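You operate a simulated robot arm through the tools that you are given. There is no shell and no other tool. Be economical: measure what you need, move in short steps, check, and stop when the job is done.

The job below is to be done with a simulated robot arm. You get a single attempt, and the scene is never put back.

JOB
Put things in order on the supply table top. At the end: the black roller from the supply table top is in the red roller crate; the green pump bottle stands on top of the purple ball ring; the felt block (marked "TAKES 16") from the supply table top stands where the green pump bottle stood; the teal shim (marked "15 MM") from the supply table top stands where the felt block stood; whatever was shut is shut again. Leave all else as you found it, and nothing knocked over.
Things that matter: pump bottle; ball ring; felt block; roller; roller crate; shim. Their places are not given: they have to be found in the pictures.

Only the result counts: the job must be done as asked and must still hold three seconds after the hand-in. Knocking over, shifting, dropping, spilling or breaking anything else fails it.

ROBOT AND FRAMES
A 6-joint arm with a two-finger parallel gripper, fixed in place. Base frame: the origin is at the foot of the arm, x ahead of it, y to its left, z up; the work surface is at about z = 850. Units: mm, rad, N and s.
With the tool pointing down near the work surface it reaches from about 240 to 640 mm from the base axis. Its first joint turns from -1.152 to 1.152 rad. Payload 2.7 kg.
The TCP is the grasp point between the finger pads, 23 mm short of the fingertips. In the tool frame z runs along the fingers and y along their closing line. Largest opening 94 mm; finger width 38, thickness 10; the body of the gripper, 54 by 96 mm, starts 39 mm behind the TCP.
Orientation is that of the tool frame in the base frame, as a unit quaternion [w, x, y, z]. With the fingers straight down and closing along the base's y, the tool's x points along the base's -x, its y along +y and its z along -z.

CONTROLS
- The arm moves only by the tool step_arm. Its arguments are lists of equal length, an entry for each row: "delta_pos": the shift along the base's x, y, z in mm, a list of three; "turn": the turn, a rotation vector about the base's x, y, z in rad, a list of three; "grip": the gripper command, from -1 (shut) to 1 (fully open), values between in proportion. In form: {"delta_pos": [[dx, dy, dz], ...], "turn": [[ax, ay, az], ...], "grip": [grip, ...]}. A call has 1 to 8 rows; each row shifts and turns the commanded pose from where the row before left it. Each row takes 0.2 s and may step no farther than 50 mm and 0.15 rad from the row before; otherwise, or with a gripper value out of range, the whole call is refused. Where a pose cannot be reached the arm comes as near as it can. A force on the tool above 40 N (or 10 N above the force at the start of the call, whichever is more), or a blocked arm, ends the call early, and 0.2 s more pass. Each finger travels about 45 mm/s and halts on what it meets, pressing with about 28 N; the grip force reading is that of the motor and also rises with nothing between the fingers. The clock runs only during rows and for 0.2 s after the last one: add rows that do not move to give the fingers time. It gives the time, the measured TCP pose, the force on the tool (base axes), the opening and the grip force at its end, in the units of the frame above (readings bear some noise), and new pictures: "pictures" is both (left out), scene, wrist or none.
- Cameras (640 x 400 px; columns grow to the right, rows downward): "scene" is fixed at [92.3, -455.9, 1395.9]; the picture's right is [0.54, -0.84, 0.00], its down [-0.56, -0.36, -0.75] and it looks along [0.63, 0.41, -0.67] (base axes); focal length 291 px, centre (320, 200). "wrist" rides on the gripper at [-39, 0, -44] in the tool frame; the picture's right is [0.00, -1.00, 0.00], its down [0.97, 0.00, -0.24] and it looks along [0.24, 0.00, 0.97] (tool axes); focal length 218 px, centre (320, 200).
- point_at(camera, pixels): for up to 12 pixels [column, row] of the newest picture of that camera ("zoom" is the newest enlarged one), the place [x, y, z] in the base frame of the surface seen there, good to about 2 mm. No time passes.
- zoom(camera, box): a new picture of the part [left, top, right, bottom] of that camera's present view, enlarged. No time passes.
- close_job(): hands the job in; it is judged then, once.

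Go step by step. Measure first, check grasps and placings, and put right what went wrong. The budget is 80 turns and 120 pictures, counting those below and the enlarged ones. Unless the task says otherwise, let go and move clear before handing in, and close with one line.

The tools are called after "Request:" as a command line: name --argument value ..., lists and objects as JSON in quotes. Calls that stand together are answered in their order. step_arm: Moves the arm, as the interface text tells. Its arguments: {"type":"object","properties":{"delta_pos":{"type":"array"},"turn":{"type":"array"},"grip":{"type":"array"},"pictures":{"type":"string","enum":["both","scene","wrist","none"]}},"required":["delta_pos","turn","grip"]} The other tools are called the same way: point_at (camera, pixels) gives the place of the surface under pixels of a picture; zoom (camera, box) takes an enlarged picture of a part of a camera's view; close_job () hands the job in.

At the start:

```text
clock: 0.0
eef_pos: [386.5, -63.9, 1095.0]
ee_rot: [0.0, 0.0, 1.0, 0.0]
force: [0.9, -1.0, 0.8]
gripper_width: 94.1
finger_force: 0.2
```

scene: 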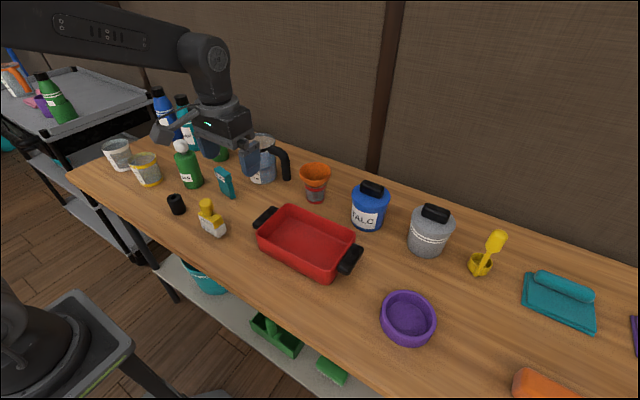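
wrist: 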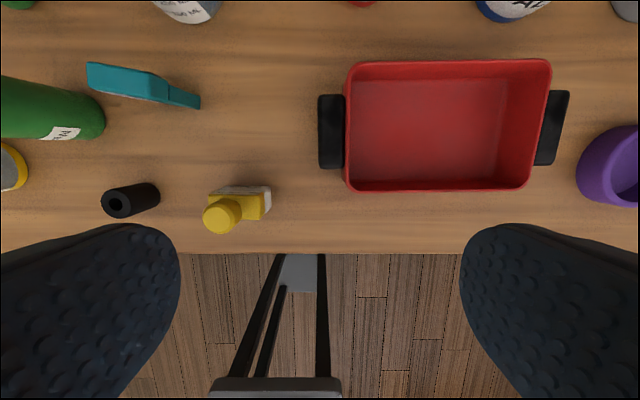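

The scene shows a green bottle near (187,165), a black roller (176,204), a teal upright piece (224,182), a yellow/white piece (211,218), a red crate (305,240) and a purple ring (408,318). I'll zoom in to identify them.

Request:
zoom --camera "scene" --box '[90, 80, 340, 250]'

Request:
zoom --camera "scene" --box '[340, 160, 640, 400]'

```text
2.35 times, centred on (215, 165) of scene
```

zoom: 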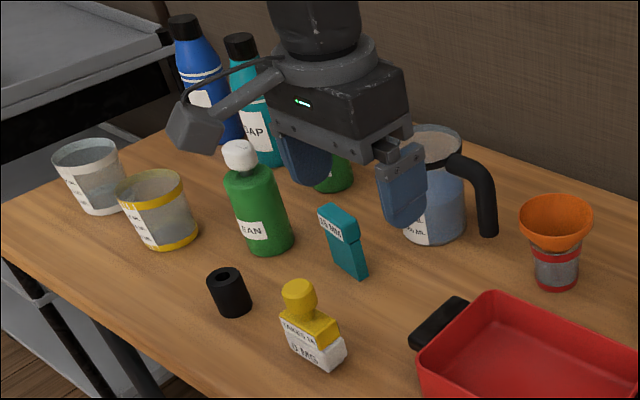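

```text
1.67 times, centred on (490, 280) of scene
```

zoom: 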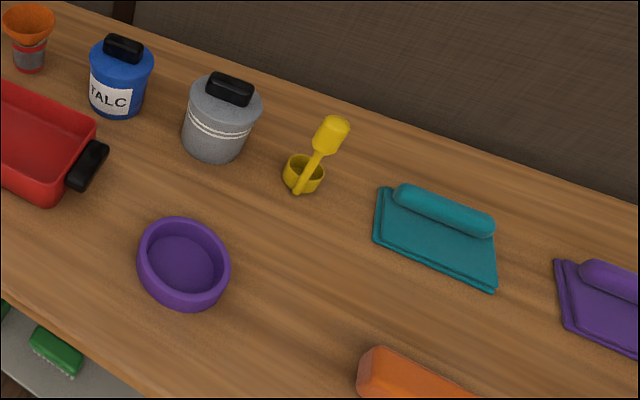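

A second green object is partly hidden behind the finger. I'll shift the arm up and to the right to clear the view.

Request:
step_arm --delta_pos '[[0, -45, 20], [0, -45, 20], [0, -45, 20], [0, -45, 0]]' --turn '[[0, 0, 0], [0, 0, 0], [0, 0, 0], [0, 0, 0]]' --grip '[1, 1, 1, 1]'

```text
clock: 1.0
eef_pos: [385.6, -245.4, 1156.1]
ee_rot: [-0.001, 0.0, 1.0, -0.001]
force: [0.7, 0.9, 0.2]
gripper_width: 94.1
finger_force: 0.0
```

scene: 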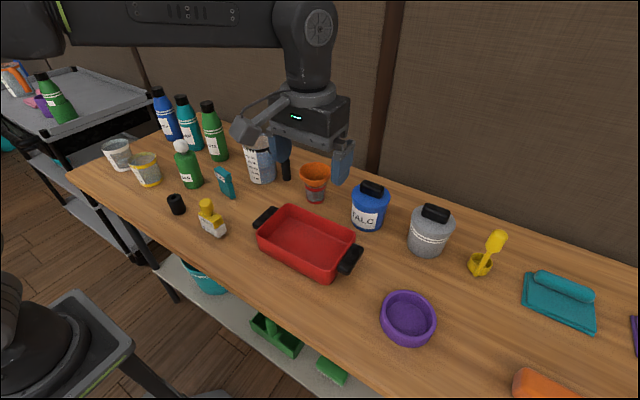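
wrist: 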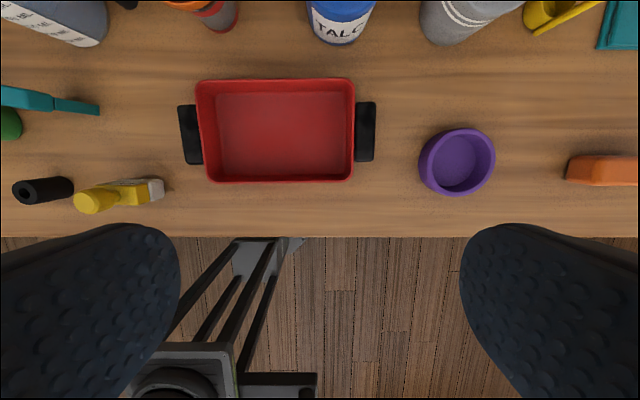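

Request:
zoom --camera "scene" --box '[130, 80, 290, 180]'

Request:
zoom --camera "scene" --box '[150, 140, 278, 250]'

Request:
point_at --camera "scene" --pixels '[[181, 146], [190, 184], [175, 198], [177, 211], [206, 204], [212, 216], [213, 232], [219, 170], [230, 194], [225, 185], [183, 152], [204, 185]]'

Request:
point_at --camera "scene" --pixels '[[408, 296], [382, 310], [434, 318], [408, 341], [408, 314], [300, 245], [285, 209], [355, 240], [258, 236], [325, 276], [265, 218], [350, 260]]'

```text
4.00 times, centred on (210, 130) of scene
```

zoom: 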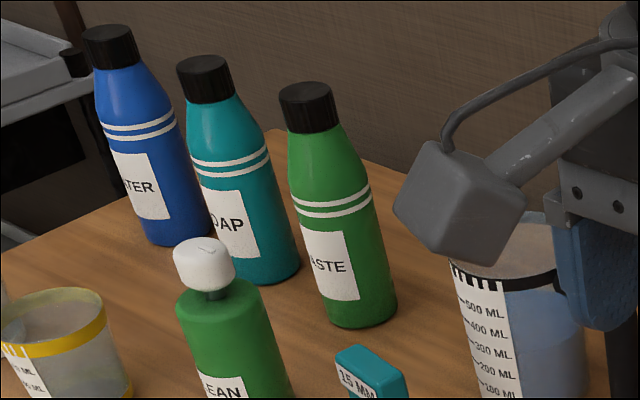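

```text
3.64 times, centred on (214, 195) of scene
```

zoom: 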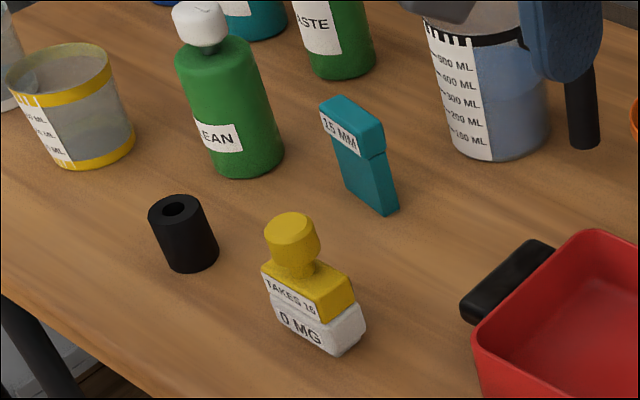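

```text
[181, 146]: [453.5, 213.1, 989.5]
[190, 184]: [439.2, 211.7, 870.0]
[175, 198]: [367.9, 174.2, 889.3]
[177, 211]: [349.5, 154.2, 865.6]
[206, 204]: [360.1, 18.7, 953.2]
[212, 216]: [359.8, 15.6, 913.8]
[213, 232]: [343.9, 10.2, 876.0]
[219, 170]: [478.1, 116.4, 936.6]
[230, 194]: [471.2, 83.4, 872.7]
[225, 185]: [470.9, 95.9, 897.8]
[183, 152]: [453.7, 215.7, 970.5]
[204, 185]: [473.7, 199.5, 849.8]
```

```text
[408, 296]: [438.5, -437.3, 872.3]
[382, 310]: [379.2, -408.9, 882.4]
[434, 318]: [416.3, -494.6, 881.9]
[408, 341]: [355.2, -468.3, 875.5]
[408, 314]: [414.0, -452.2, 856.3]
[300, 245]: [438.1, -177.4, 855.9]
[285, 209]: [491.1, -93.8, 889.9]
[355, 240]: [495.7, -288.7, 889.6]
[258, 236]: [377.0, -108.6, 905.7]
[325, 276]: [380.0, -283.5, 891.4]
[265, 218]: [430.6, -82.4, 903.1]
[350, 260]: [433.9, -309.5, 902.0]
```

Request:
zoom --camera "scene" --box '[192, 192, 232, 242]'

Request:
zoom --camera "scene" --box '[208, 160, 240, 204]'

```text
8.00 times, centred on (212, 217) of scene
```

zoom: 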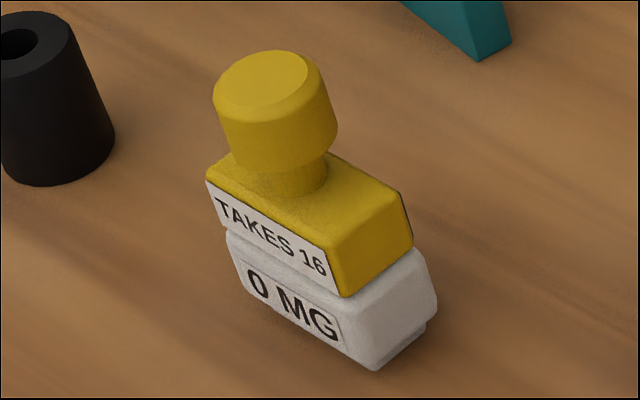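

```text
9.09 times, centred on (224, 182) of scene
```

zoom: 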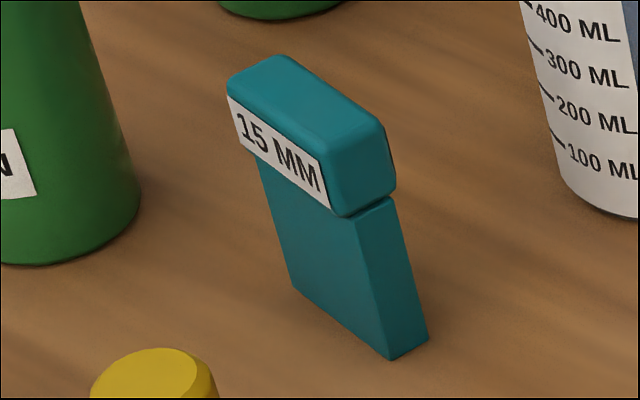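

The objects are identified: the white-topped "CLEAN" bottle, the yellow and white "TAKES 16" block, the teal "15 MM" shim and the black roller. I'll move above them for an overhead measurement.

Request:
step_arm --delta_pos '[[0, 50, 0], [0, 50, 0], [0, 50, 0], [0, 50, 0], [0, 50, 0], [0, 50, 0], [15, 50, -10], [0, 0, 0]]' --turn '[[0, 0, 0], [0, 0, 0], [0, 0, 0], [0, 0, 0], [0, 0, 0], [0, 0, 0], [0, 0, 0], [0, 0, 0]]' --grip '[1, 1, 1, 1, 1, 1, 1, 1]' --pictures "wrist"

Request:
zoom --camera "wrist" --box '[160, 60, 480, 260]'

```text
refused: row 7 steps farther than a row can; nothing moved
```

```text
2.00 times, centred on (320, 160) of wrist
```

zoom: 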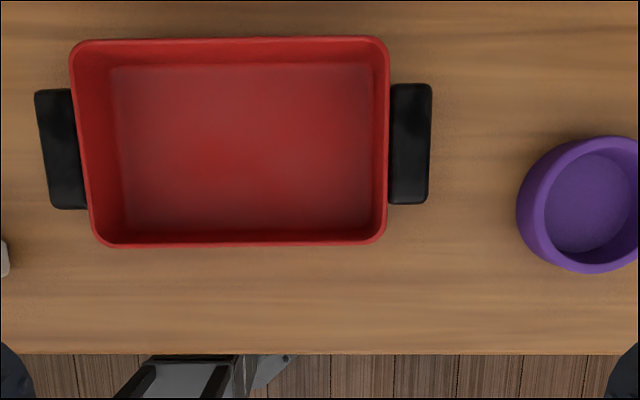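

The refused call moved nothing, so I'll measure the ring and crate from this wrist view first and then make the move.

Request:
point_at --camera "wrist" --pixels '[[423, 150], [493, 150], [455, 131], [460, 190], [455, 160], [470, 133], [481, 160], [275, 130], [205, 130], [347, 130], [275, 82], [275, 180]]'

Request:
step_arm --delta_pos '[[0, 48, 0], [0, 48, 0], [0, 48, 0], [0, 48, 0], [0, 48, 0], [0, 48, 0], [15, 45, -10], [0, 20, 0]]' --turn '[[0, 0, 0], [0, 0, 0], [0, 0, 0], [0, 0, 0], [0, 0, 0], [0, 0, 0], [0, 0, 0], [0, 0, 0]]' --grip '[1, 1, 1, 1, 1, 1, 1, 1]' --pictures "wrist"

```text
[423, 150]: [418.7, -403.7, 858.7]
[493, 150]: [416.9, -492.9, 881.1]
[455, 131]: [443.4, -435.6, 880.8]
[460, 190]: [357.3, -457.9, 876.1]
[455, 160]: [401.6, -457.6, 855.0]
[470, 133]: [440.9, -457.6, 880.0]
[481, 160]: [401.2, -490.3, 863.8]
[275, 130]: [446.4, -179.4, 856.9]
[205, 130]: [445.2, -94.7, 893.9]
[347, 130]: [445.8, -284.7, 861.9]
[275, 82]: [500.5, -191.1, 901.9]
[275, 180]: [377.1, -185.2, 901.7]
```

```text
clock: 2.8
eef_pos: [400.5, 111.1, 1145.6]
ee_rot: [0.0, 0.0, 1.0, 0.0]
force: [1.0, 0.0, -0.1]
gripper_width: 94.1
finger_force: 0.0
```

wrist: 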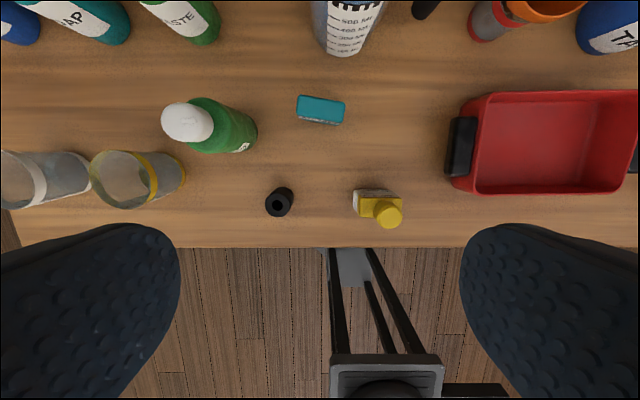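

Request:
zoom --camera "wrist" --box '[150, 80, 420, 250]'

```text
2.35 times, centred on (285, 165) of wrist
```

zoom: 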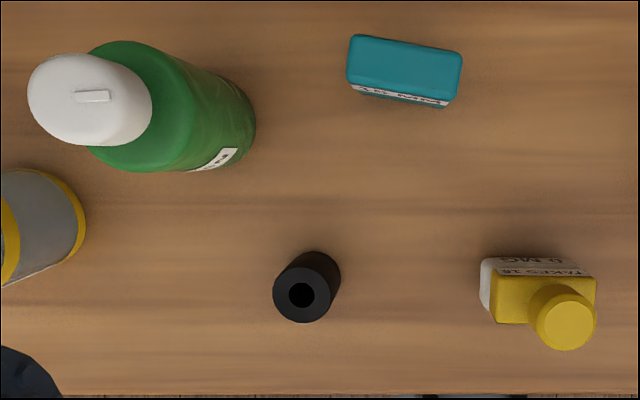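

Request:
point_at --camera "zoom" --pixels '[[45, 95], [145, 95], [95, 65], [90, 142], [128, 45], [125, 165], [250, 115], [200, 70], [180, 160], [165, 100], [200, 120], [225, 150]]'

Request:
point_at --camera "zoom" --pixels '[[354, 39], [458, 54], [350, 78], [452, 98], [405, 68], [279, 295], [326, 295], [302, 277], [302, 318], [302, 293], [338, 275], [320, 255]]'

Request:
point_at --camera "zoom" --pixels '[[538, 320], [594, 320], [566, 296], [566, 346], [566, 320], [495, 280], [495, 320], [592, 282], [485, 275], [487, 303], [540, 261], [515, 300]]'

```text
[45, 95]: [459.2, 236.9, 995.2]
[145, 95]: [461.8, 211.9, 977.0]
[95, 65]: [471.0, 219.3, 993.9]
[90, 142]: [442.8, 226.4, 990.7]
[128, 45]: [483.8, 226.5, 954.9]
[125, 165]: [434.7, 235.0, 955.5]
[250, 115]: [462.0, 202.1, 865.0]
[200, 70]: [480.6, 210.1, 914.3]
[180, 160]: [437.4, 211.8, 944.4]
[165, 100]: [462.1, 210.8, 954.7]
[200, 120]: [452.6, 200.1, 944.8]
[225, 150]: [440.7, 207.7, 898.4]
```

```text
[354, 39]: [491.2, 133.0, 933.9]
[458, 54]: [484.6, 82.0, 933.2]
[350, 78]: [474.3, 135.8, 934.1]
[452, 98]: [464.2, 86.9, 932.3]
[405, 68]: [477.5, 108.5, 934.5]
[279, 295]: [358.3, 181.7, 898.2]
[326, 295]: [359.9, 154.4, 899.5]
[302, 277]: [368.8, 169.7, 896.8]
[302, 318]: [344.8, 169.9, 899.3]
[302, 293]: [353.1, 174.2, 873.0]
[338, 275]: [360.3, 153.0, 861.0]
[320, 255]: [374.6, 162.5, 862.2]
```

```text
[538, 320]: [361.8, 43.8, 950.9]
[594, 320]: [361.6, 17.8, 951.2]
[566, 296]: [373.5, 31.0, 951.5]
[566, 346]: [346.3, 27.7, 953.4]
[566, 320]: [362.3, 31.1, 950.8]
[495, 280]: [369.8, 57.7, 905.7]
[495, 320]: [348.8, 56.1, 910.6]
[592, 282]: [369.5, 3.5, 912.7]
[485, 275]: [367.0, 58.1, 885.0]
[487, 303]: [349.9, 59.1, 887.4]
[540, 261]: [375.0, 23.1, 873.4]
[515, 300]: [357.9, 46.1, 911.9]
```

The layout is measured. The grey box hanging off the gripper in the scene view could hit neighbours, so I'll locate it and check the beaker's clearances.

Request:
step_arm --delta_pos '[[0, 0, 0]]' --turn '[[0, 0, 0]]' --grip '[0.3]' --pictures "scene"

Request:
point_at --camera "wrist" --pixels '[[95, 185], [150, 160], [184, 175], [125, 152], [125, 205], [20, 180], [85, 180], [65, 8], [185, 20], [345, 35], [465, 140], [200, 130]]'

```text
clock: 3.2
eef_pos: [400.2, 110.0, 1145.2]
ee_rot: [0.0, 0.0, 1.0, 0.0]
force: [-1.2, 0.4, -0.1]
gripper_width: 61.0
finger_force: 0.0
```

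scene: 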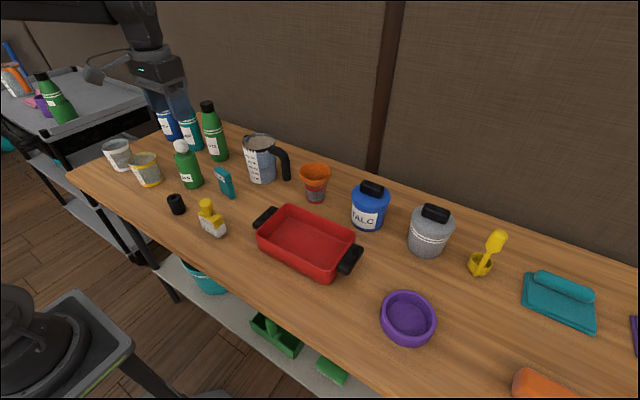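

```text
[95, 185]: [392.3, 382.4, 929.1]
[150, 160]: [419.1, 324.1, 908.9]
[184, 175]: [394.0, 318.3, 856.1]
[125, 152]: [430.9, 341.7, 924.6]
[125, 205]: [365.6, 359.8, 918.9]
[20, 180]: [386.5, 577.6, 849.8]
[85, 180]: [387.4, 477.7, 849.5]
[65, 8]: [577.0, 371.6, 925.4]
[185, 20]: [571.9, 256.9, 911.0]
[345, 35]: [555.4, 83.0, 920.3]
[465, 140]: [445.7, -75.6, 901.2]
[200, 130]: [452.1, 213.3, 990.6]
```

Request:
point_at --camera "scene" --pixels '[[93, 76], [98, 82], [88, 70], [118, 70], [155, 65], [160, 100], [183, 108]]'

Request:
zoom --camera "scene" --box '[70, 10, 230, 130]'

```text
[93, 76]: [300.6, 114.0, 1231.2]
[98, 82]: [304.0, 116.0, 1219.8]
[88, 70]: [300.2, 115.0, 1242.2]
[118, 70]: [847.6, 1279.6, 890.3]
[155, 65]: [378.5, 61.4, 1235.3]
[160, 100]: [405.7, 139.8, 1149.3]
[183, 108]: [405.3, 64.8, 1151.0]
```

```text
3.33 times, centred on (150, 70) of scene
```

zoom: 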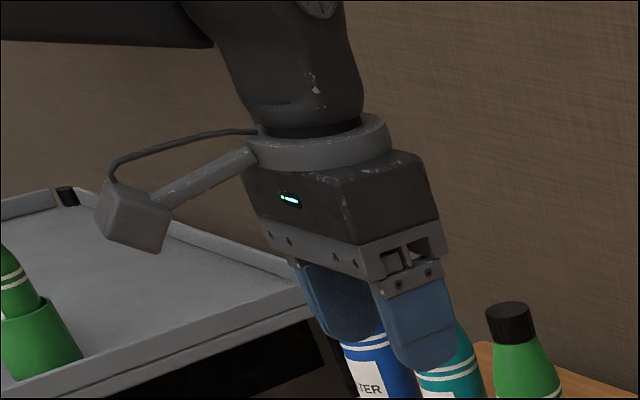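

The box sits about 100 mm behind and 75 mm above the TCP, so it clears the objects. I'll descend on the roller at about (359,168).

Request:
step_arm --delta_pos '[[-20, 29, 0], [-21, 29, -15], [0, 0, -48], [0, 0, -48], [0, 0, -48], [0, 0, -40], [0, 0, 0]]' --turn '[[0, 0, 0], [0, 0, 0], [0, 0, 0], [0, 0, 0], [0, 0, 0], [0, 0, 0], [0, 0, 0]]' --grip '[0.3, 0.3, 0.3, 0.3, 0.3, 0.3, 0.3]' --pictures "both"

```text
clock: 4.8
eef_pos: [361.5, 166.8, 943.7]
ee_rot: [0.0, 0.0, 1.0, 0.0]
force: [-0.9, -0.3, -0.1]
gripper_width: 61.1
finger_force: 0.0
```

scene: 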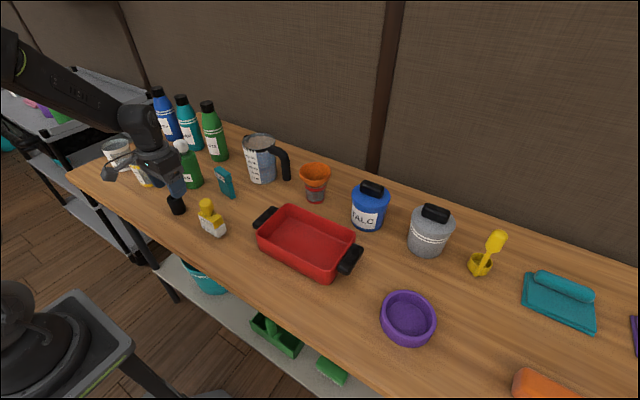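
wrist: 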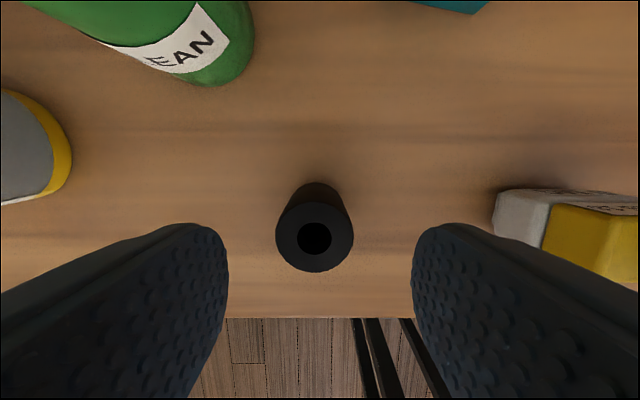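

Request:
point_at --camera "wrist" --pixels '[[279, 235], [349, 235], [314, 266], [314, 205], [250, 40], [215, 84], [180, 60], [235, 70], [497, 215]]'

Request:
step_arm --delta_pos '[[-2, 2, -30], [0, 0, -30], [0, 0, 0]]' --turn '[[0, 0, 0], [0, 0, 0], [0, 0, 0]]' --grip '[0.3, 0.3, 0.3]' --pictures "wrist"

```text
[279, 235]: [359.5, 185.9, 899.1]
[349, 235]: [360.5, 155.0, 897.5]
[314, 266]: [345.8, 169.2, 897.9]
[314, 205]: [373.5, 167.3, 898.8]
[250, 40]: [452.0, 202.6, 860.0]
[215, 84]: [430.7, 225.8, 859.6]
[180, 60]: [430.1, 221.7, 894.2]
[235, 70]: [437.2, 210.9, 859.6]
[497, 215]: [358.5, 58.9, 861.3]
```

```text
clock: 5.6
eef_pos: [359.2, 169.0, 886.5]
ee_rot: [0.0, 0.0, 1.0, -0.001]
force: [0.5, -1.2, -0.1]
gripper_width: 60.9
finger_force: 0.0
```

wrist: 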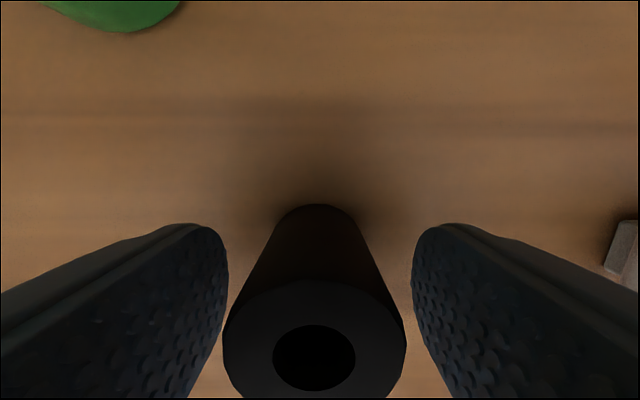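

The roller is centred between the fingers. I'll close and lift.

Request:
step_arm --delta_pos '[[0, 1, -4], [0, 0, 0], [0, 0, 0], [0, 0, 0], [0, 0, 30], [0, 0, 45], [0, 0, 45]]' --turn '[[0, 0, 0], [0, 0, 0], [0, 0, 0], [0, 0, 0], [0, 0, 0], [0, 0, 0], [0, 0, 0]]' --grip '[0.3, -1, -1, -1, -1, -1, -1]' --pictures "wrist"

```text
clock: 7.2
eef_pos: [360.3, 170.2, 1002.6]
ee_rot: [-0.001, 0.0, 1.0, 0.0]
force: [0.6, 0.5, -1.3]
gripper_width: 36.8
finger_force: 28.1
```

wrist: 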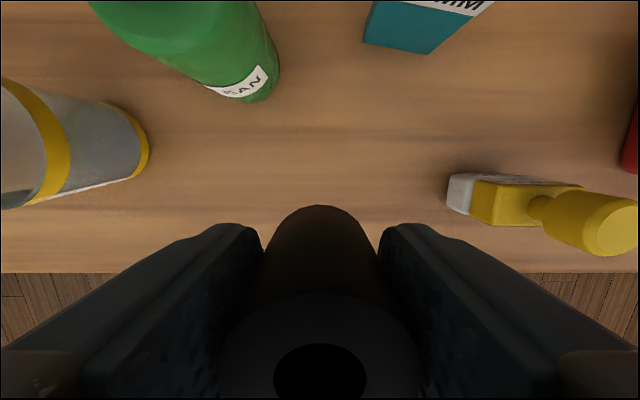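

The roller is held (36.8 mm). I'll carry it high over to the crate centre at about (440,-185).

Request:
step_arm --delta_pos '[[10, 0, 45], [12, -46, 0], [12, -46, 0], [12, -46, 0], [12, -46, 0], [12, -46, 0], [10, -46, 0], [0, -46, 0]]' --turn '[[0, 0, 0], [0, 0, 0], [0, 0, 0], [0, 0, 0], [0, 0, 0], [0, 0, 0], [0, 0, 0], [0, 0, 0]]' --grip '[-1, -1, -1, -1, -1, -1, -1, -1]' --pictures "none"

Request:
step_arm --delta_pos '[[0, -33, 0], [0, 0, -45], [0, 0, -45], [0, 0, -35], [0, 0, 0]]' --turn '[[0, 0, 0], [0, 0, 0], [0, 0, 0], [0, 0, 0], [0, 0, 0]]' --grip '[-1, -1, -1, -1, -1]'

```text
clock: 9.0
eef_pos: [437.9, -151.2, 1046.5]
ee_rot: [0.0, 0.001, 1.0, 0.0]
force: [-0.9, -1.1, -0.2]
gripper_width: 36.4
finger_force: 28.3
```

```text
clock: 10.2
eef_pos: [436.7, -185.9, 920.1]
ee_rot: [0.0, 0.0, 1.0, 0.0]
force: [0.6, -0.1, -1.0]
gripper_width: 36.6
finger_force: 28.0
```

scene: 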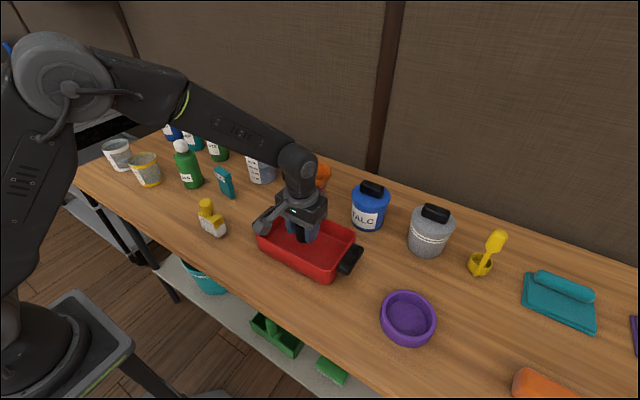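
wrist: 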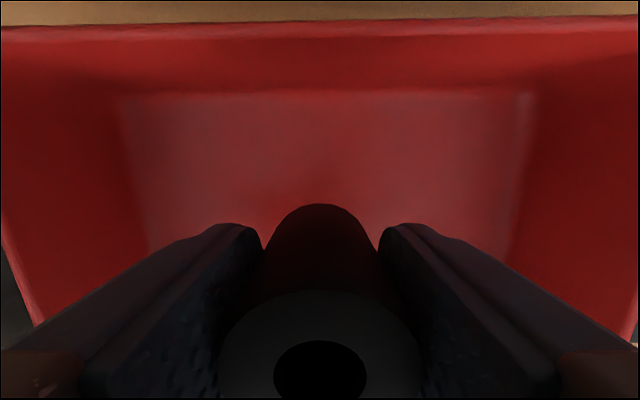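

The roller is over the crate's middle, so I'll lower it to the floor of the crate.

Request:
step_arm --delta_pos '[[0, 0, -20], [0, 0, -8], [0, 0, -3], [0, 0, 0]]' --turn '[[0, 0, 0], [0, 0, 0], [0, 0, 0], [0, 0, 0]]' --grip '[-1, -1, -1, -1]' --pictures "none"

```text
clock: 11.2
eef_pos: [438.4, -184.2, 889.5]
ee_rot: [0.0, 0.0, 1.0, 0.0]
force: [0.1, 0.8, -1.3]
gripper_width: 36.7
finger_force: 27.8
```

Request:
step_arm --delta_pos '[[0, 0, -2], [0, 0, 0]]' --turn '[[0, 0, 0], [0, 0, 0]]' --grip '[-1, -1]' --pictures "none"

```text
clock: 11.8
eef_pos: [437.3, -183.7, 887.8]
ee_rot: [0.0, 0.0, 1.0, 0.0]
force: [-0.2, 0.0, -0.5]
gripper_width: 36.6
finger_force: 28.1
```

Request:
step_arm --delta_pos '[[0, 0, -1.5], [0, 0, 0]]' --turn '[[0, 0, 0], [0, 0, 0]]' --grip '[-1, -1]' --pictures "none"

```text
clock: 12.4
eef_pos: [436.9, -184.3, 886.3]
ee_rot: [-0.001, 0.001, 1.0, 0.0]
force: [-0.1, 0.4, 2.3]
gripper_width: 36.5
finger_force: 27.9
```

A slight upward force (2.3 N) shows contact, so I'll release and rise.

Request:
step_arm --delta_pos '[[0, 0, 0], [0, 0, 0], [0, 0, 0], [0, 0, 40], [0, 0, 50], [0, 0, 50], [0, 0, 0]]' --turn '[[0, 0, 0], [0, 0, 0], [0, 0, 0], [0, 0, 0], [0, 0, 0], [0, 0, 0], [0, 0, 0]]' --grip '[0, 0.3, 0.3, 0.3, 0.3, 0.3, 0.3]' --pictures "wrist"

```text
clock: 14.0
eef_pos: [437.6, -184.8, 1029.1]
ee_rot: [-0.001, 0.0, 1.0, 0.0]
force: [0.0, -0.2, -0.1]
gripper_width: 61.2
finger_force: 0.1
```

wrist: 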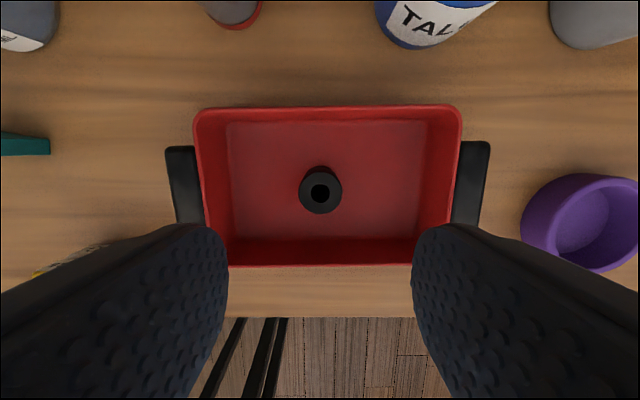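

The roller stands upright in the crate. Next is the green bottle, so I'll go near it for a close look.

Request:
step_arm --delta_pos '[[0, 0, 45], [0, 48, 0], [0, 48, 0], [0, 48, 0], [0, 48, 0], [0, 48, 0], [0, 48, 0], [0, 48, 0]]' --turn '[[0, 0, 0], [0, 0, 0], [0, 0, 0], [0, 0, 0], [0, 0, 0], [0, 0, 0], [0, 0, 0], [0, 0, 0]]' --grip '[0.5, 0.8, 0.8, 0.8, 0.8, 0.8, 0.8, 0.8]' --pictures "none"

Request:
step_arm --delta_pos '[[10, 30, 10], [12, 30, 10], [0, 0, 0]]' --turn '[[0, 0, 0], [0, 0, 0], [0, 0, 0]]' --grip '[0.8, 0.8, 0.8]' --pictures "wrist"

Request:
zoom --camera "scene" --box '[150, 120, 230, 200]'

```text
clock: 15.8
eef_pos: [437.6, 151.1, 1071.0]
ee_rot: [0.0, 0.001, 1.0, 0.0]
force: [0.0, -0.2, -0.4]
gripper_width: 84.5
finger_force: 0.0
```

```text
clock: 16.6
eef_pos: [459.5, 211.1, 1092.7]
ee_rot: [-0.001, 0.001, 1.0, 0.0]
force: [0.6, 0.7, -0.1]
gripper_width: 84.7
finger_force: 0.1
```

wrist: 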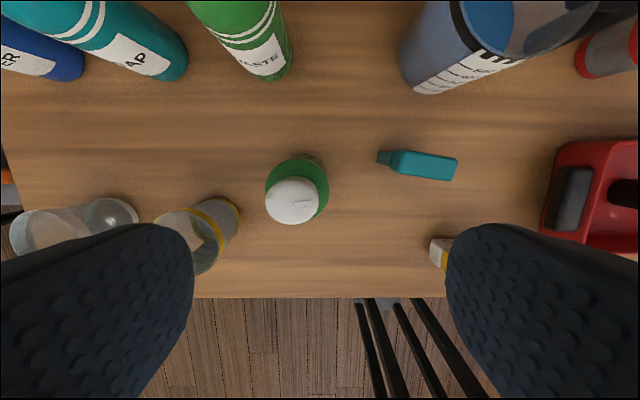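

```text
5.00 times, centred on (190, 160) of scene
```

zoom: 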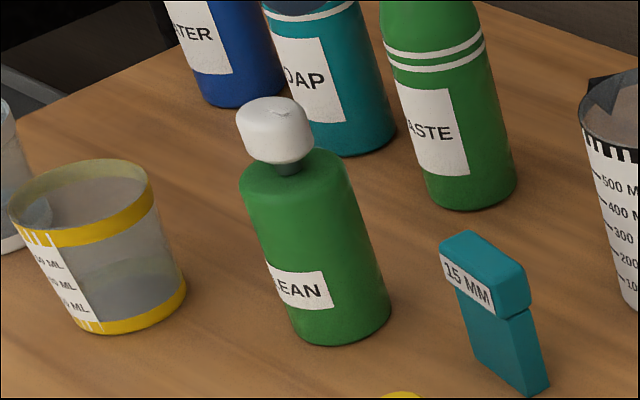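

Request:
zoom --camera "wrist" --box '[240, 140, 360, 240]'

Request:
point_at --camera "wrist" --pixels '[[292, 202], [267, 202], [318, 202], [292, 179], [292, 222], [300, 160], [326, 180], [270, 180], [328, 190], [320, 165], [222, 210], [206, 190]]'

```text
4.00 times, centred on (300, 190) of wrist
```

zoom: 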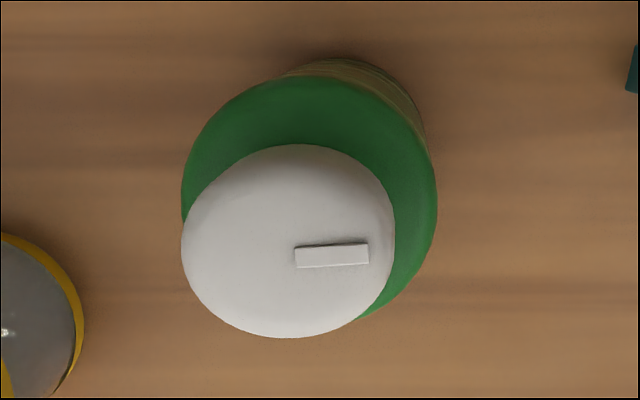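

```text
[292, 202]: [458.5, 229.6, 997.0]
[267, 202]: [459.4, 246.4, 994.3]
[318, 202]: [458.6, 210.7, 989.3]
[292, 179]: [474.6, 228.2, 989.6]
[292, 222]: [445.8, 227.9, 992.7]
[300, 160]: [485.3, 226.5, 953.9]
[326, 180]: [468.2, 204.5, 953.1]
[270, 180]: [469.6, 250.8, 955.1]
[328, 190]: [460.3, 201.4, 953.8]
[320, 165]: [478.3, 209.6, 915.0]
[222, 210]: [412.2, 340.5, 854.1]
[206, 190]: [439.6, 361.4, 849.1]
```

The bottle axis is at about (459,227), with the shoulder at z≈954 and the cap top at 997. I'll grip the body just under the shoulder at TCP z≈961, which keeps the palm above the cap.

Request:
step_arm --delta_pos '[[0, 16, 0], [0, 0, -40], [0, 0, -40], [0, 0, -20], [0, 0, 0]]' --turn '[[0, 0, 0], [0, 0, 0], [0, 0, 0], [0, 0, 0], [0, 0, 0]]' --grip '[1, 1, 1, 1, 1]' --pictures "wrist"

```text
clock: 17.8
eef_pos: [459.1, 226.9, 992.9]
ee_rot: [-0.001, 0.0, 1.0, 0.0]
force: [-1.0, -0.2, -0.2]
gripper_width: 94.1
finger_force: 0.1
```

wrist: 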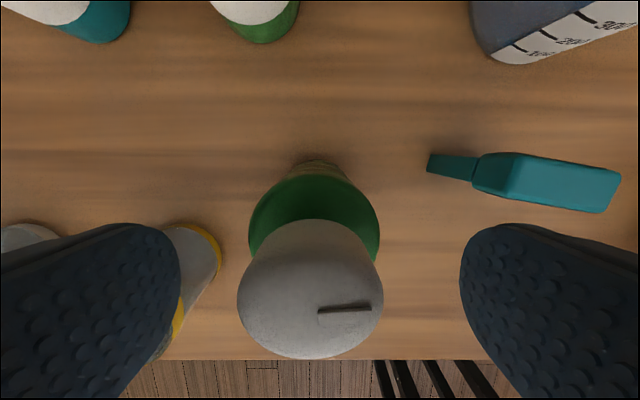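

Request:
step_arm --delta_pos '[[0, 1.5, -20], [0, 0, -11.5], [0, 0, 0]]' --turn '[[0, 0, 0], [0, 0, 0], [0, 0, 0]]' --grip '[1, 1, 1]' --pictures "wrist"

```text
clock: 18.6
eef_pos: [459.6, 228.7, 961.1]
ee_rot: [0.0, 0.0, 1.0, 0.0]
force: [0.5, -0.8, -0.2]
gripper_width: 94.1
finger_force: 0.0
```

wrist: 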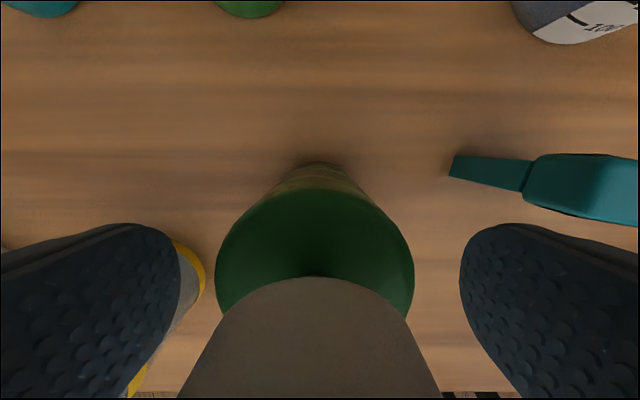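

Request:
step_arm --delta_pos '[[0, 0, 0], [0, 0, 0], [0, 0, 0], [0, 0, 0], [0, 0, 0]]' --turn '[[0, 0, 0], [0, 0, 0], [0, 0, 0], [0, 0, 0], [0, 0, 0]]' --grip '[0.5, -0.2, -1, -1, -1]' --pictures "both"

Request:
zoom --camera "scene" --box '[130, 80, 250, 200]'

```text
clock: 19.8
eef_pos: [459.1, 228.5, 960.7]
ee_rot: [0.0, 0.0, 1.0, 0.0]
force: [0.1, 0.8, -0.1]
gripper_width: 54.7
finger_force: 27.6
```

scene: 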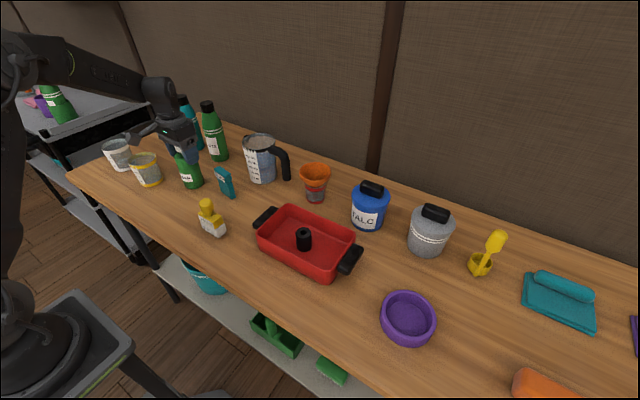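
wrist: 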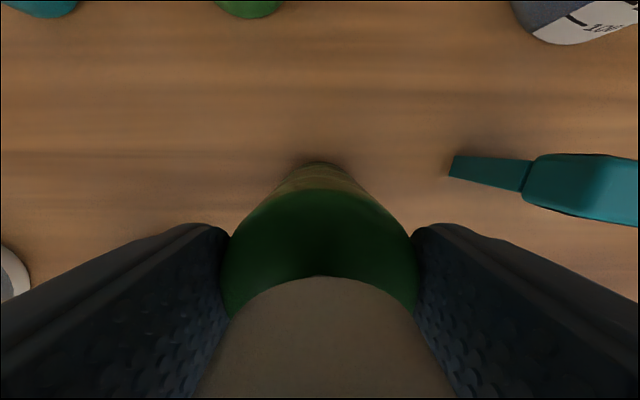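

```text
3.33 times, centred on (190, 140) of scene
```

zoom: 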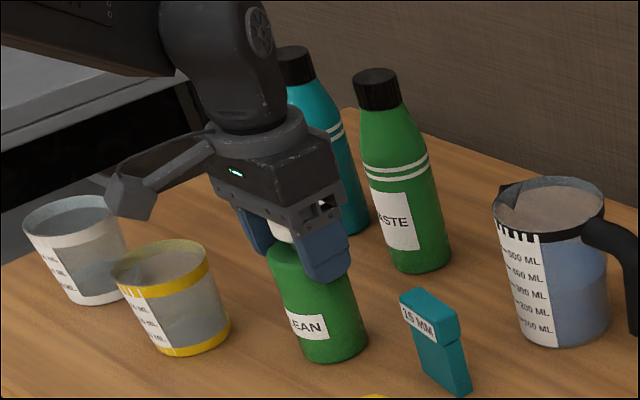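

The bottle is gripped on its body (54.7 mm). I'll lift it straight up and check.

Request:
step_arm --delta_pos '[[0, 0, 10], [0, 0, 20], [0, 0, 30], [0, 0, 30], [0, 0, 30], [0, 0, 0]]' --turn '[[0, 0, 0], [0, 0, 0], [0, 0, 0], [0, 0, 0], [0, 0, 0], [0, 0, 0]]' --grip '[-1, -1, -1, -1, -1, -1]' --pictures "scene"

```text
clock: 21.2
eef_pos: [459.9, 229.3, 1079.9]
ee_rot: [0.0, -0.001, 1.0, 0.0]
force: [-0.2, -0.5, -2.0]
gripper_width: 54.9
finger_force: 27.5
```

scene: 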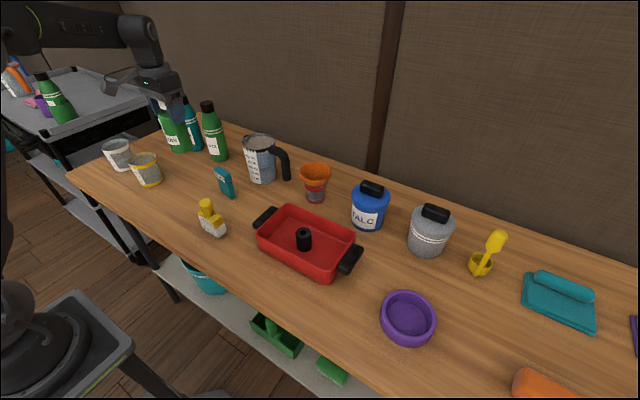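

The bottle hangs straight, and its base at about 969 clears everything on the way. I'll carry it to the ring.

Request:
step_arm --delta_pos '[[-3, -25, 5], [-4, -45, 5], [-4, -45, 0], [-4, -45, 0], [-4, -45, 0], [-4, -45, 0], [-4, -45, 0], [-4, -45, 0]]' --turn '[[0, 0, 0], [0, 0, 0], [0, 0, 0], [0, 0, 0], [0, 0, 0], [0, 0, 0], [0, 0, 0], [0, 0, 0]]' --grip '[-1, -1, -1, -1, -1, -1, -1, -1]' --pictures "none"

Request:
step_arm --delta_pos '[[-4, -45, 0], [-4, -45, 0], [-4, -45, 0], [-4, -45, 0], [-4, -45, 0], [-4, -45, 0], [-4, -45, 0], [0, 0, 0]]' --turn '[[0, 0, 0], [0, 0, 0], [0, 0, 0], [0, 0, 0], [0, 0, 0], [0, 0, 0], [0, 0, 0], [0, 0, 0]]' --grip '[-1, -1, -1, -1, -1, -1, -1, -1]' --pictures "both"

```text
clock: 23.0
eef_pos: [429.9, -111.9, 1090.6]
ee_rot: [0.0, 0.0, 1.0, 0.0]
force: [0.3, -0.5, -2.8]
gripper_width: 55.2
finger_force: 28.1
```

```text
clock: 24.8
eef_pos: [402.0, -425.9, 1089.6]
ee_rot: [0.0, 0.0, 1.0, 0.0]
force: [-0.3, 1.6, -1.4]
gripper_width: 55.2
finger_force: 27.9
```

scene: 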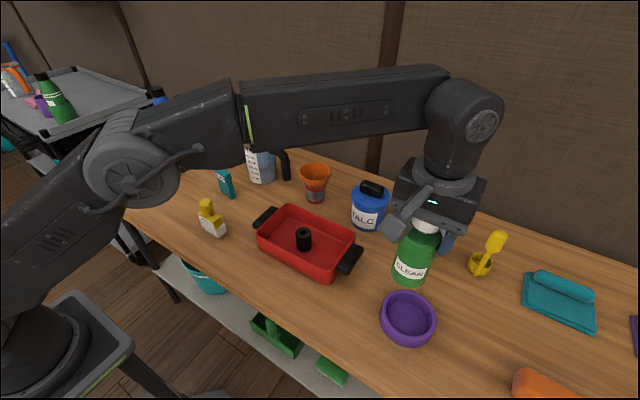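
wrist: 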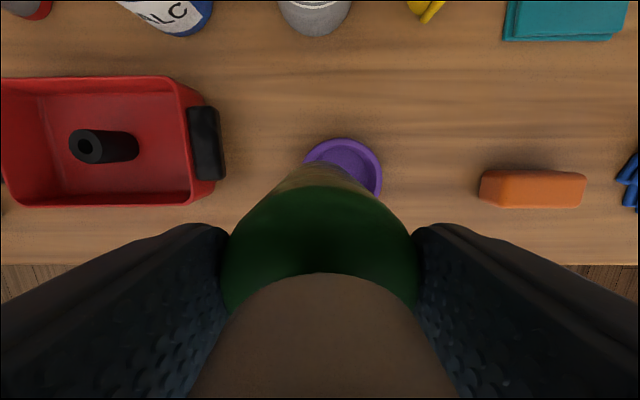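

Request:
zoom --camera "scene" --box '[368, 280, 448, 356]'

```text
5.26 times, centred on (408, 318) of scene
```

zoom: 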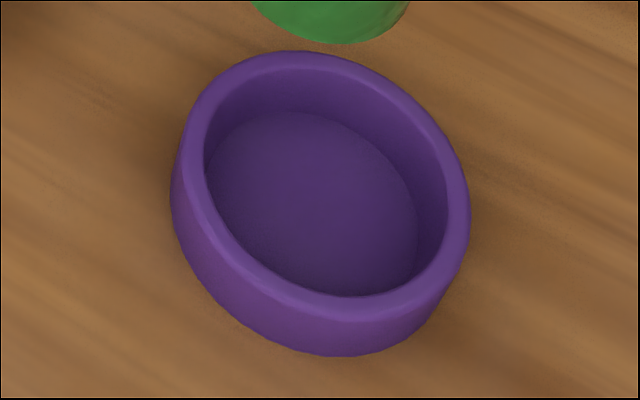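

Request:
point_at --camera "zoom" --pixels '[[195, 145], [457, 225], [290, 62], [365, 307], [230, 80], [440, 275], [230, 235], [420, 120], [215, 165], [405, 250], [290, 120], [345, 285]]'

```text
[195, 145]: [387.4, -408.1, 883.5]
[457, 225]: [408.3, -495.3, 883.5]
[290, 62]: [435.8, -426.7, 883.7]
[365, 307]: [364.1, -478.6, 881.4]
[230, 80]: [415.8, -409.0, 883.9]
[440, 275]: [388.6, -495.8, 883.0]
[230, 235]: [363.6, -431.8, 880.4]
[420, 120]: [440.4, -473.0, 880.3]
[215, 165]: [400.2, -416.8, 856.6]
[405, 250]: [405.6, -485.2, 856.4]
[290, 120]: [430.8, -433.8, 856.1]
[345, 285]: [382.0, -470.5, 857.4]
```

Ring centre is at about (400.5,-452.3), with its floor at 856.5 and an inner radius of about 35, so the bottle (r≈27) fits inside. I'll align and lower to just above the floor.

Request:
step_arm --delta_pos '[[-1.5, -26.4, 0], [0, 0, 0], [0, 0, -40], [0, 0, -30], [0, 0, 0]]' --turn '[[0, 0, 0], [0, 0, 0], [0, 0, 0], [0, 0, 0], [0, 0, 0]]' --grip '[-1, -1, -1, -1, -1]' --pictures "both"

```text
clock: 26.0
eef_pos: [398.9, -453.1, 1019.8]
ee_rot: [0.0, 0.001, 1.0, 0.0]
force: [-0.5, 0.1, -2.0]
gripper_width: 54.8
finger_force: 27.4
```

scene: 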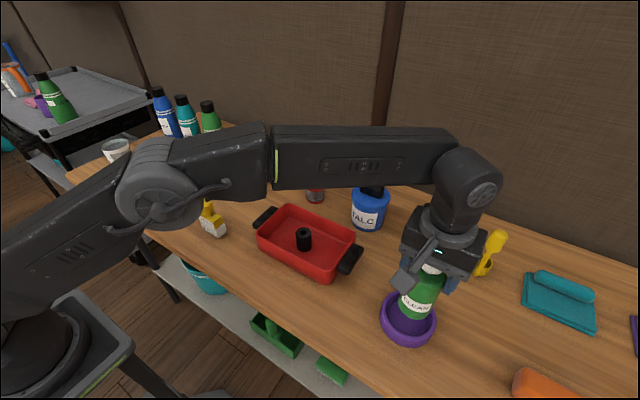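
wrist: 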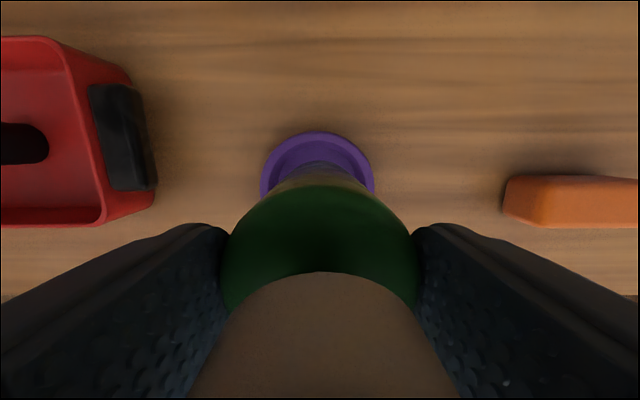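

Request:
step_arm --delta_pos '[[1, 0, -20], [0, 0, -18], [0, 0, -10], [0, 0, 0]]' --turn '[[0, 0, 0], [0, 0, 0], [0, 0, 0], [0, 0, 0]]' --grip '[-1, -1, -1, -1]' --pictures "both"

Request:
zoom --camera "scene" --box '[368, 250, 468, 356]'

```text
clock: 27.0
eef_pos: [401.3, -452.6, 971.6]
ee_rot: [0.0, -0.001, 1.0, 0.0]
force: [-0.1, 0.2, -2.4]
gripper_width: 54.8
finger_force: 28.3
```

scene: 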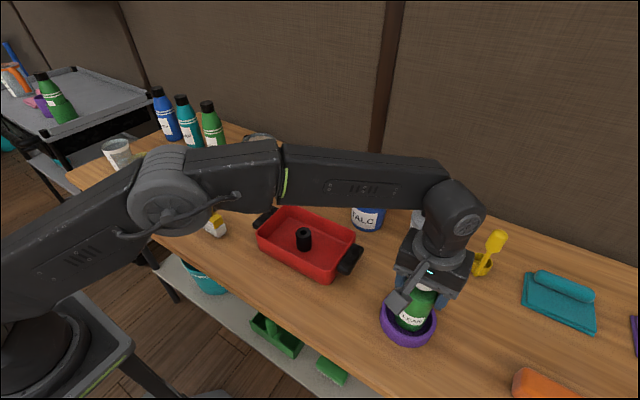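
wrist: 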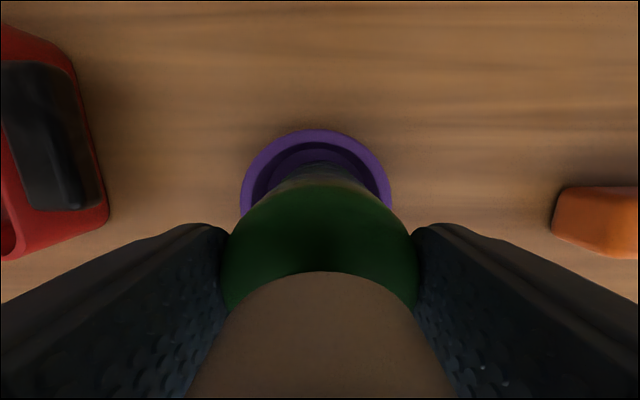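

```text
3.77 times, centred on (418, 303) of scene
```

zoom: 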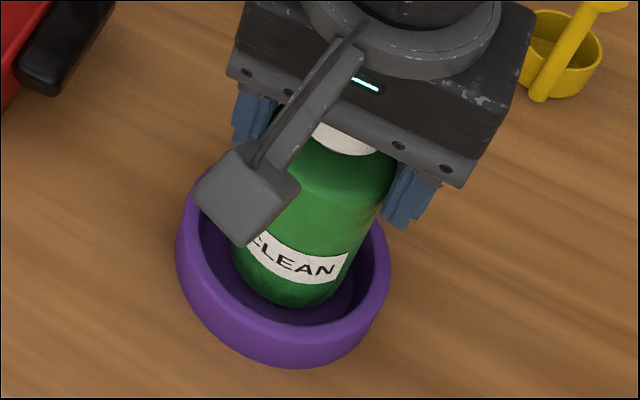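

The bottle is centred inside the ring. I'll lower it in small steps until I feel contact.

Request:
step_arm --delta_pos '[[0, 0, -2], [0, 0, -1.5], [0, 0, 0]]' --turn '[[0, 0, 0], [0, 0, 0], [0, 0, 0]]' --grip '[-1, -1, -1]' --pictures "none"

```text
clock: 27.8
eef_pos: [400.3, -452.6, 969.3]
ee_rot: [0.0, -0.001, 1.0, 0.0]
force: [-0.4, 0.3, -1.2]
gripper_width: 54.6
finger_force: 27.2
```

Request:
step_arm --delta_pos '[[0, 0, -1.5], [0, 0, 0]]' --turn '[[0, 0, 0], [0, 0, 0]]' --grip '[-1, -1]' --pictures "none"

```text
clock: 28.4
eef_pos: [400.7, -451.3, 968.3]
ee_rot: [0.0, -0.001, 1.0, 0.001]
force: [0.5, 0.0, -1.8]
gripper_width: 55.0
finger_force: 28.0
```

Request:
step_arm --delta_pos '[[0, 0, -1.2], [0, 0, 0]]' --turn '[[0, 0, 0], [0, 0, 0]]' --grip '[-1, -1]' --pictures "none"

```text
clock: 29.0
eef_pos: [400.2, -451.9, 966.7]
ee_rot: [0.0, 0.001, 1.0, 0.0]
force: [-0.2, 0.1, -1.7]
gripper_width: 54.8
finger_force: 28.2
```

Request:
step_arm --delta_pos '[[0, 0, -1.2], [0, 0, 0]]' --turn '[[0, 0, 0], [0, 0, 0]]' --grip '[-1, -1]' --pictures "none"

```text
clock: 29.6
eef_pos: [400.6, -452.4, 964.5]
ee_rot: [0.0, 0.0, 1.0, 0.0]
force: [0.4, -0.3, -1.5]
gripper_width: 54.7
finger_force: 28.2
```

Request:
step_arm --delta_pos '[[0, 0, -1], [0, 0, 0]]' --turn '[[0, 0, 0], [0, 0, 0]]' --grip '[-1, -1]' --pictures "none"

```text
clock: 30.2
eef_pos: [400.1, -451.5, 964.4]
ee_rot: [0.0, 0.0, 1.0, 0.0]
force: [-1.9, 3.1, 5.1]
gripper_width: 54.4
finger_force: 28.3
```

Force is +5 N, so the bottle has seated. I'll open and rise.

Request:
step_arm --delta_pos '[[0, 0, 0], [0, 0, 0], [0, 0, 0], [0, 0, 0], [0, 0, 30], [0, 0, 45], [0, 0, 45]]' --turn '[[0, 0, 0], [0, 0, 0], [0, 0, 0], [0, 0, 0], [0, 0, 0], [0, 0, 0], [0, 0, 0]]' --grip '[0.4, 1, 1, 1, 1, 1, 1]' --pictures "both"

```text
clock: 31.8
eef_pos: [398.4, -451.6, 1083.3]
ee_rot: [-0.001, 0.0, 1.0, 0.001]
force: [-0.2, -0.7, 0.8]
gripper_width: 93.8
finger_force: 0.1
```

scene: 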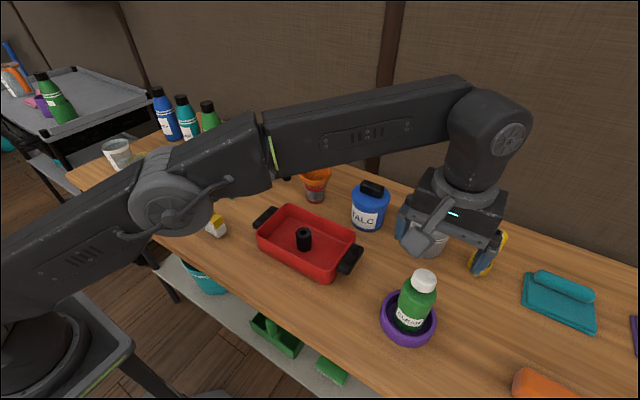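
wrist: 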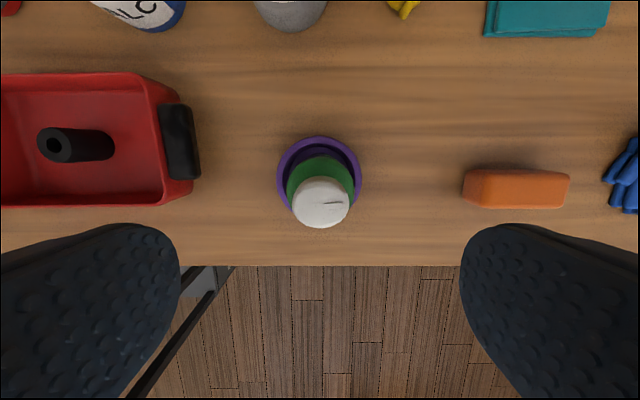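

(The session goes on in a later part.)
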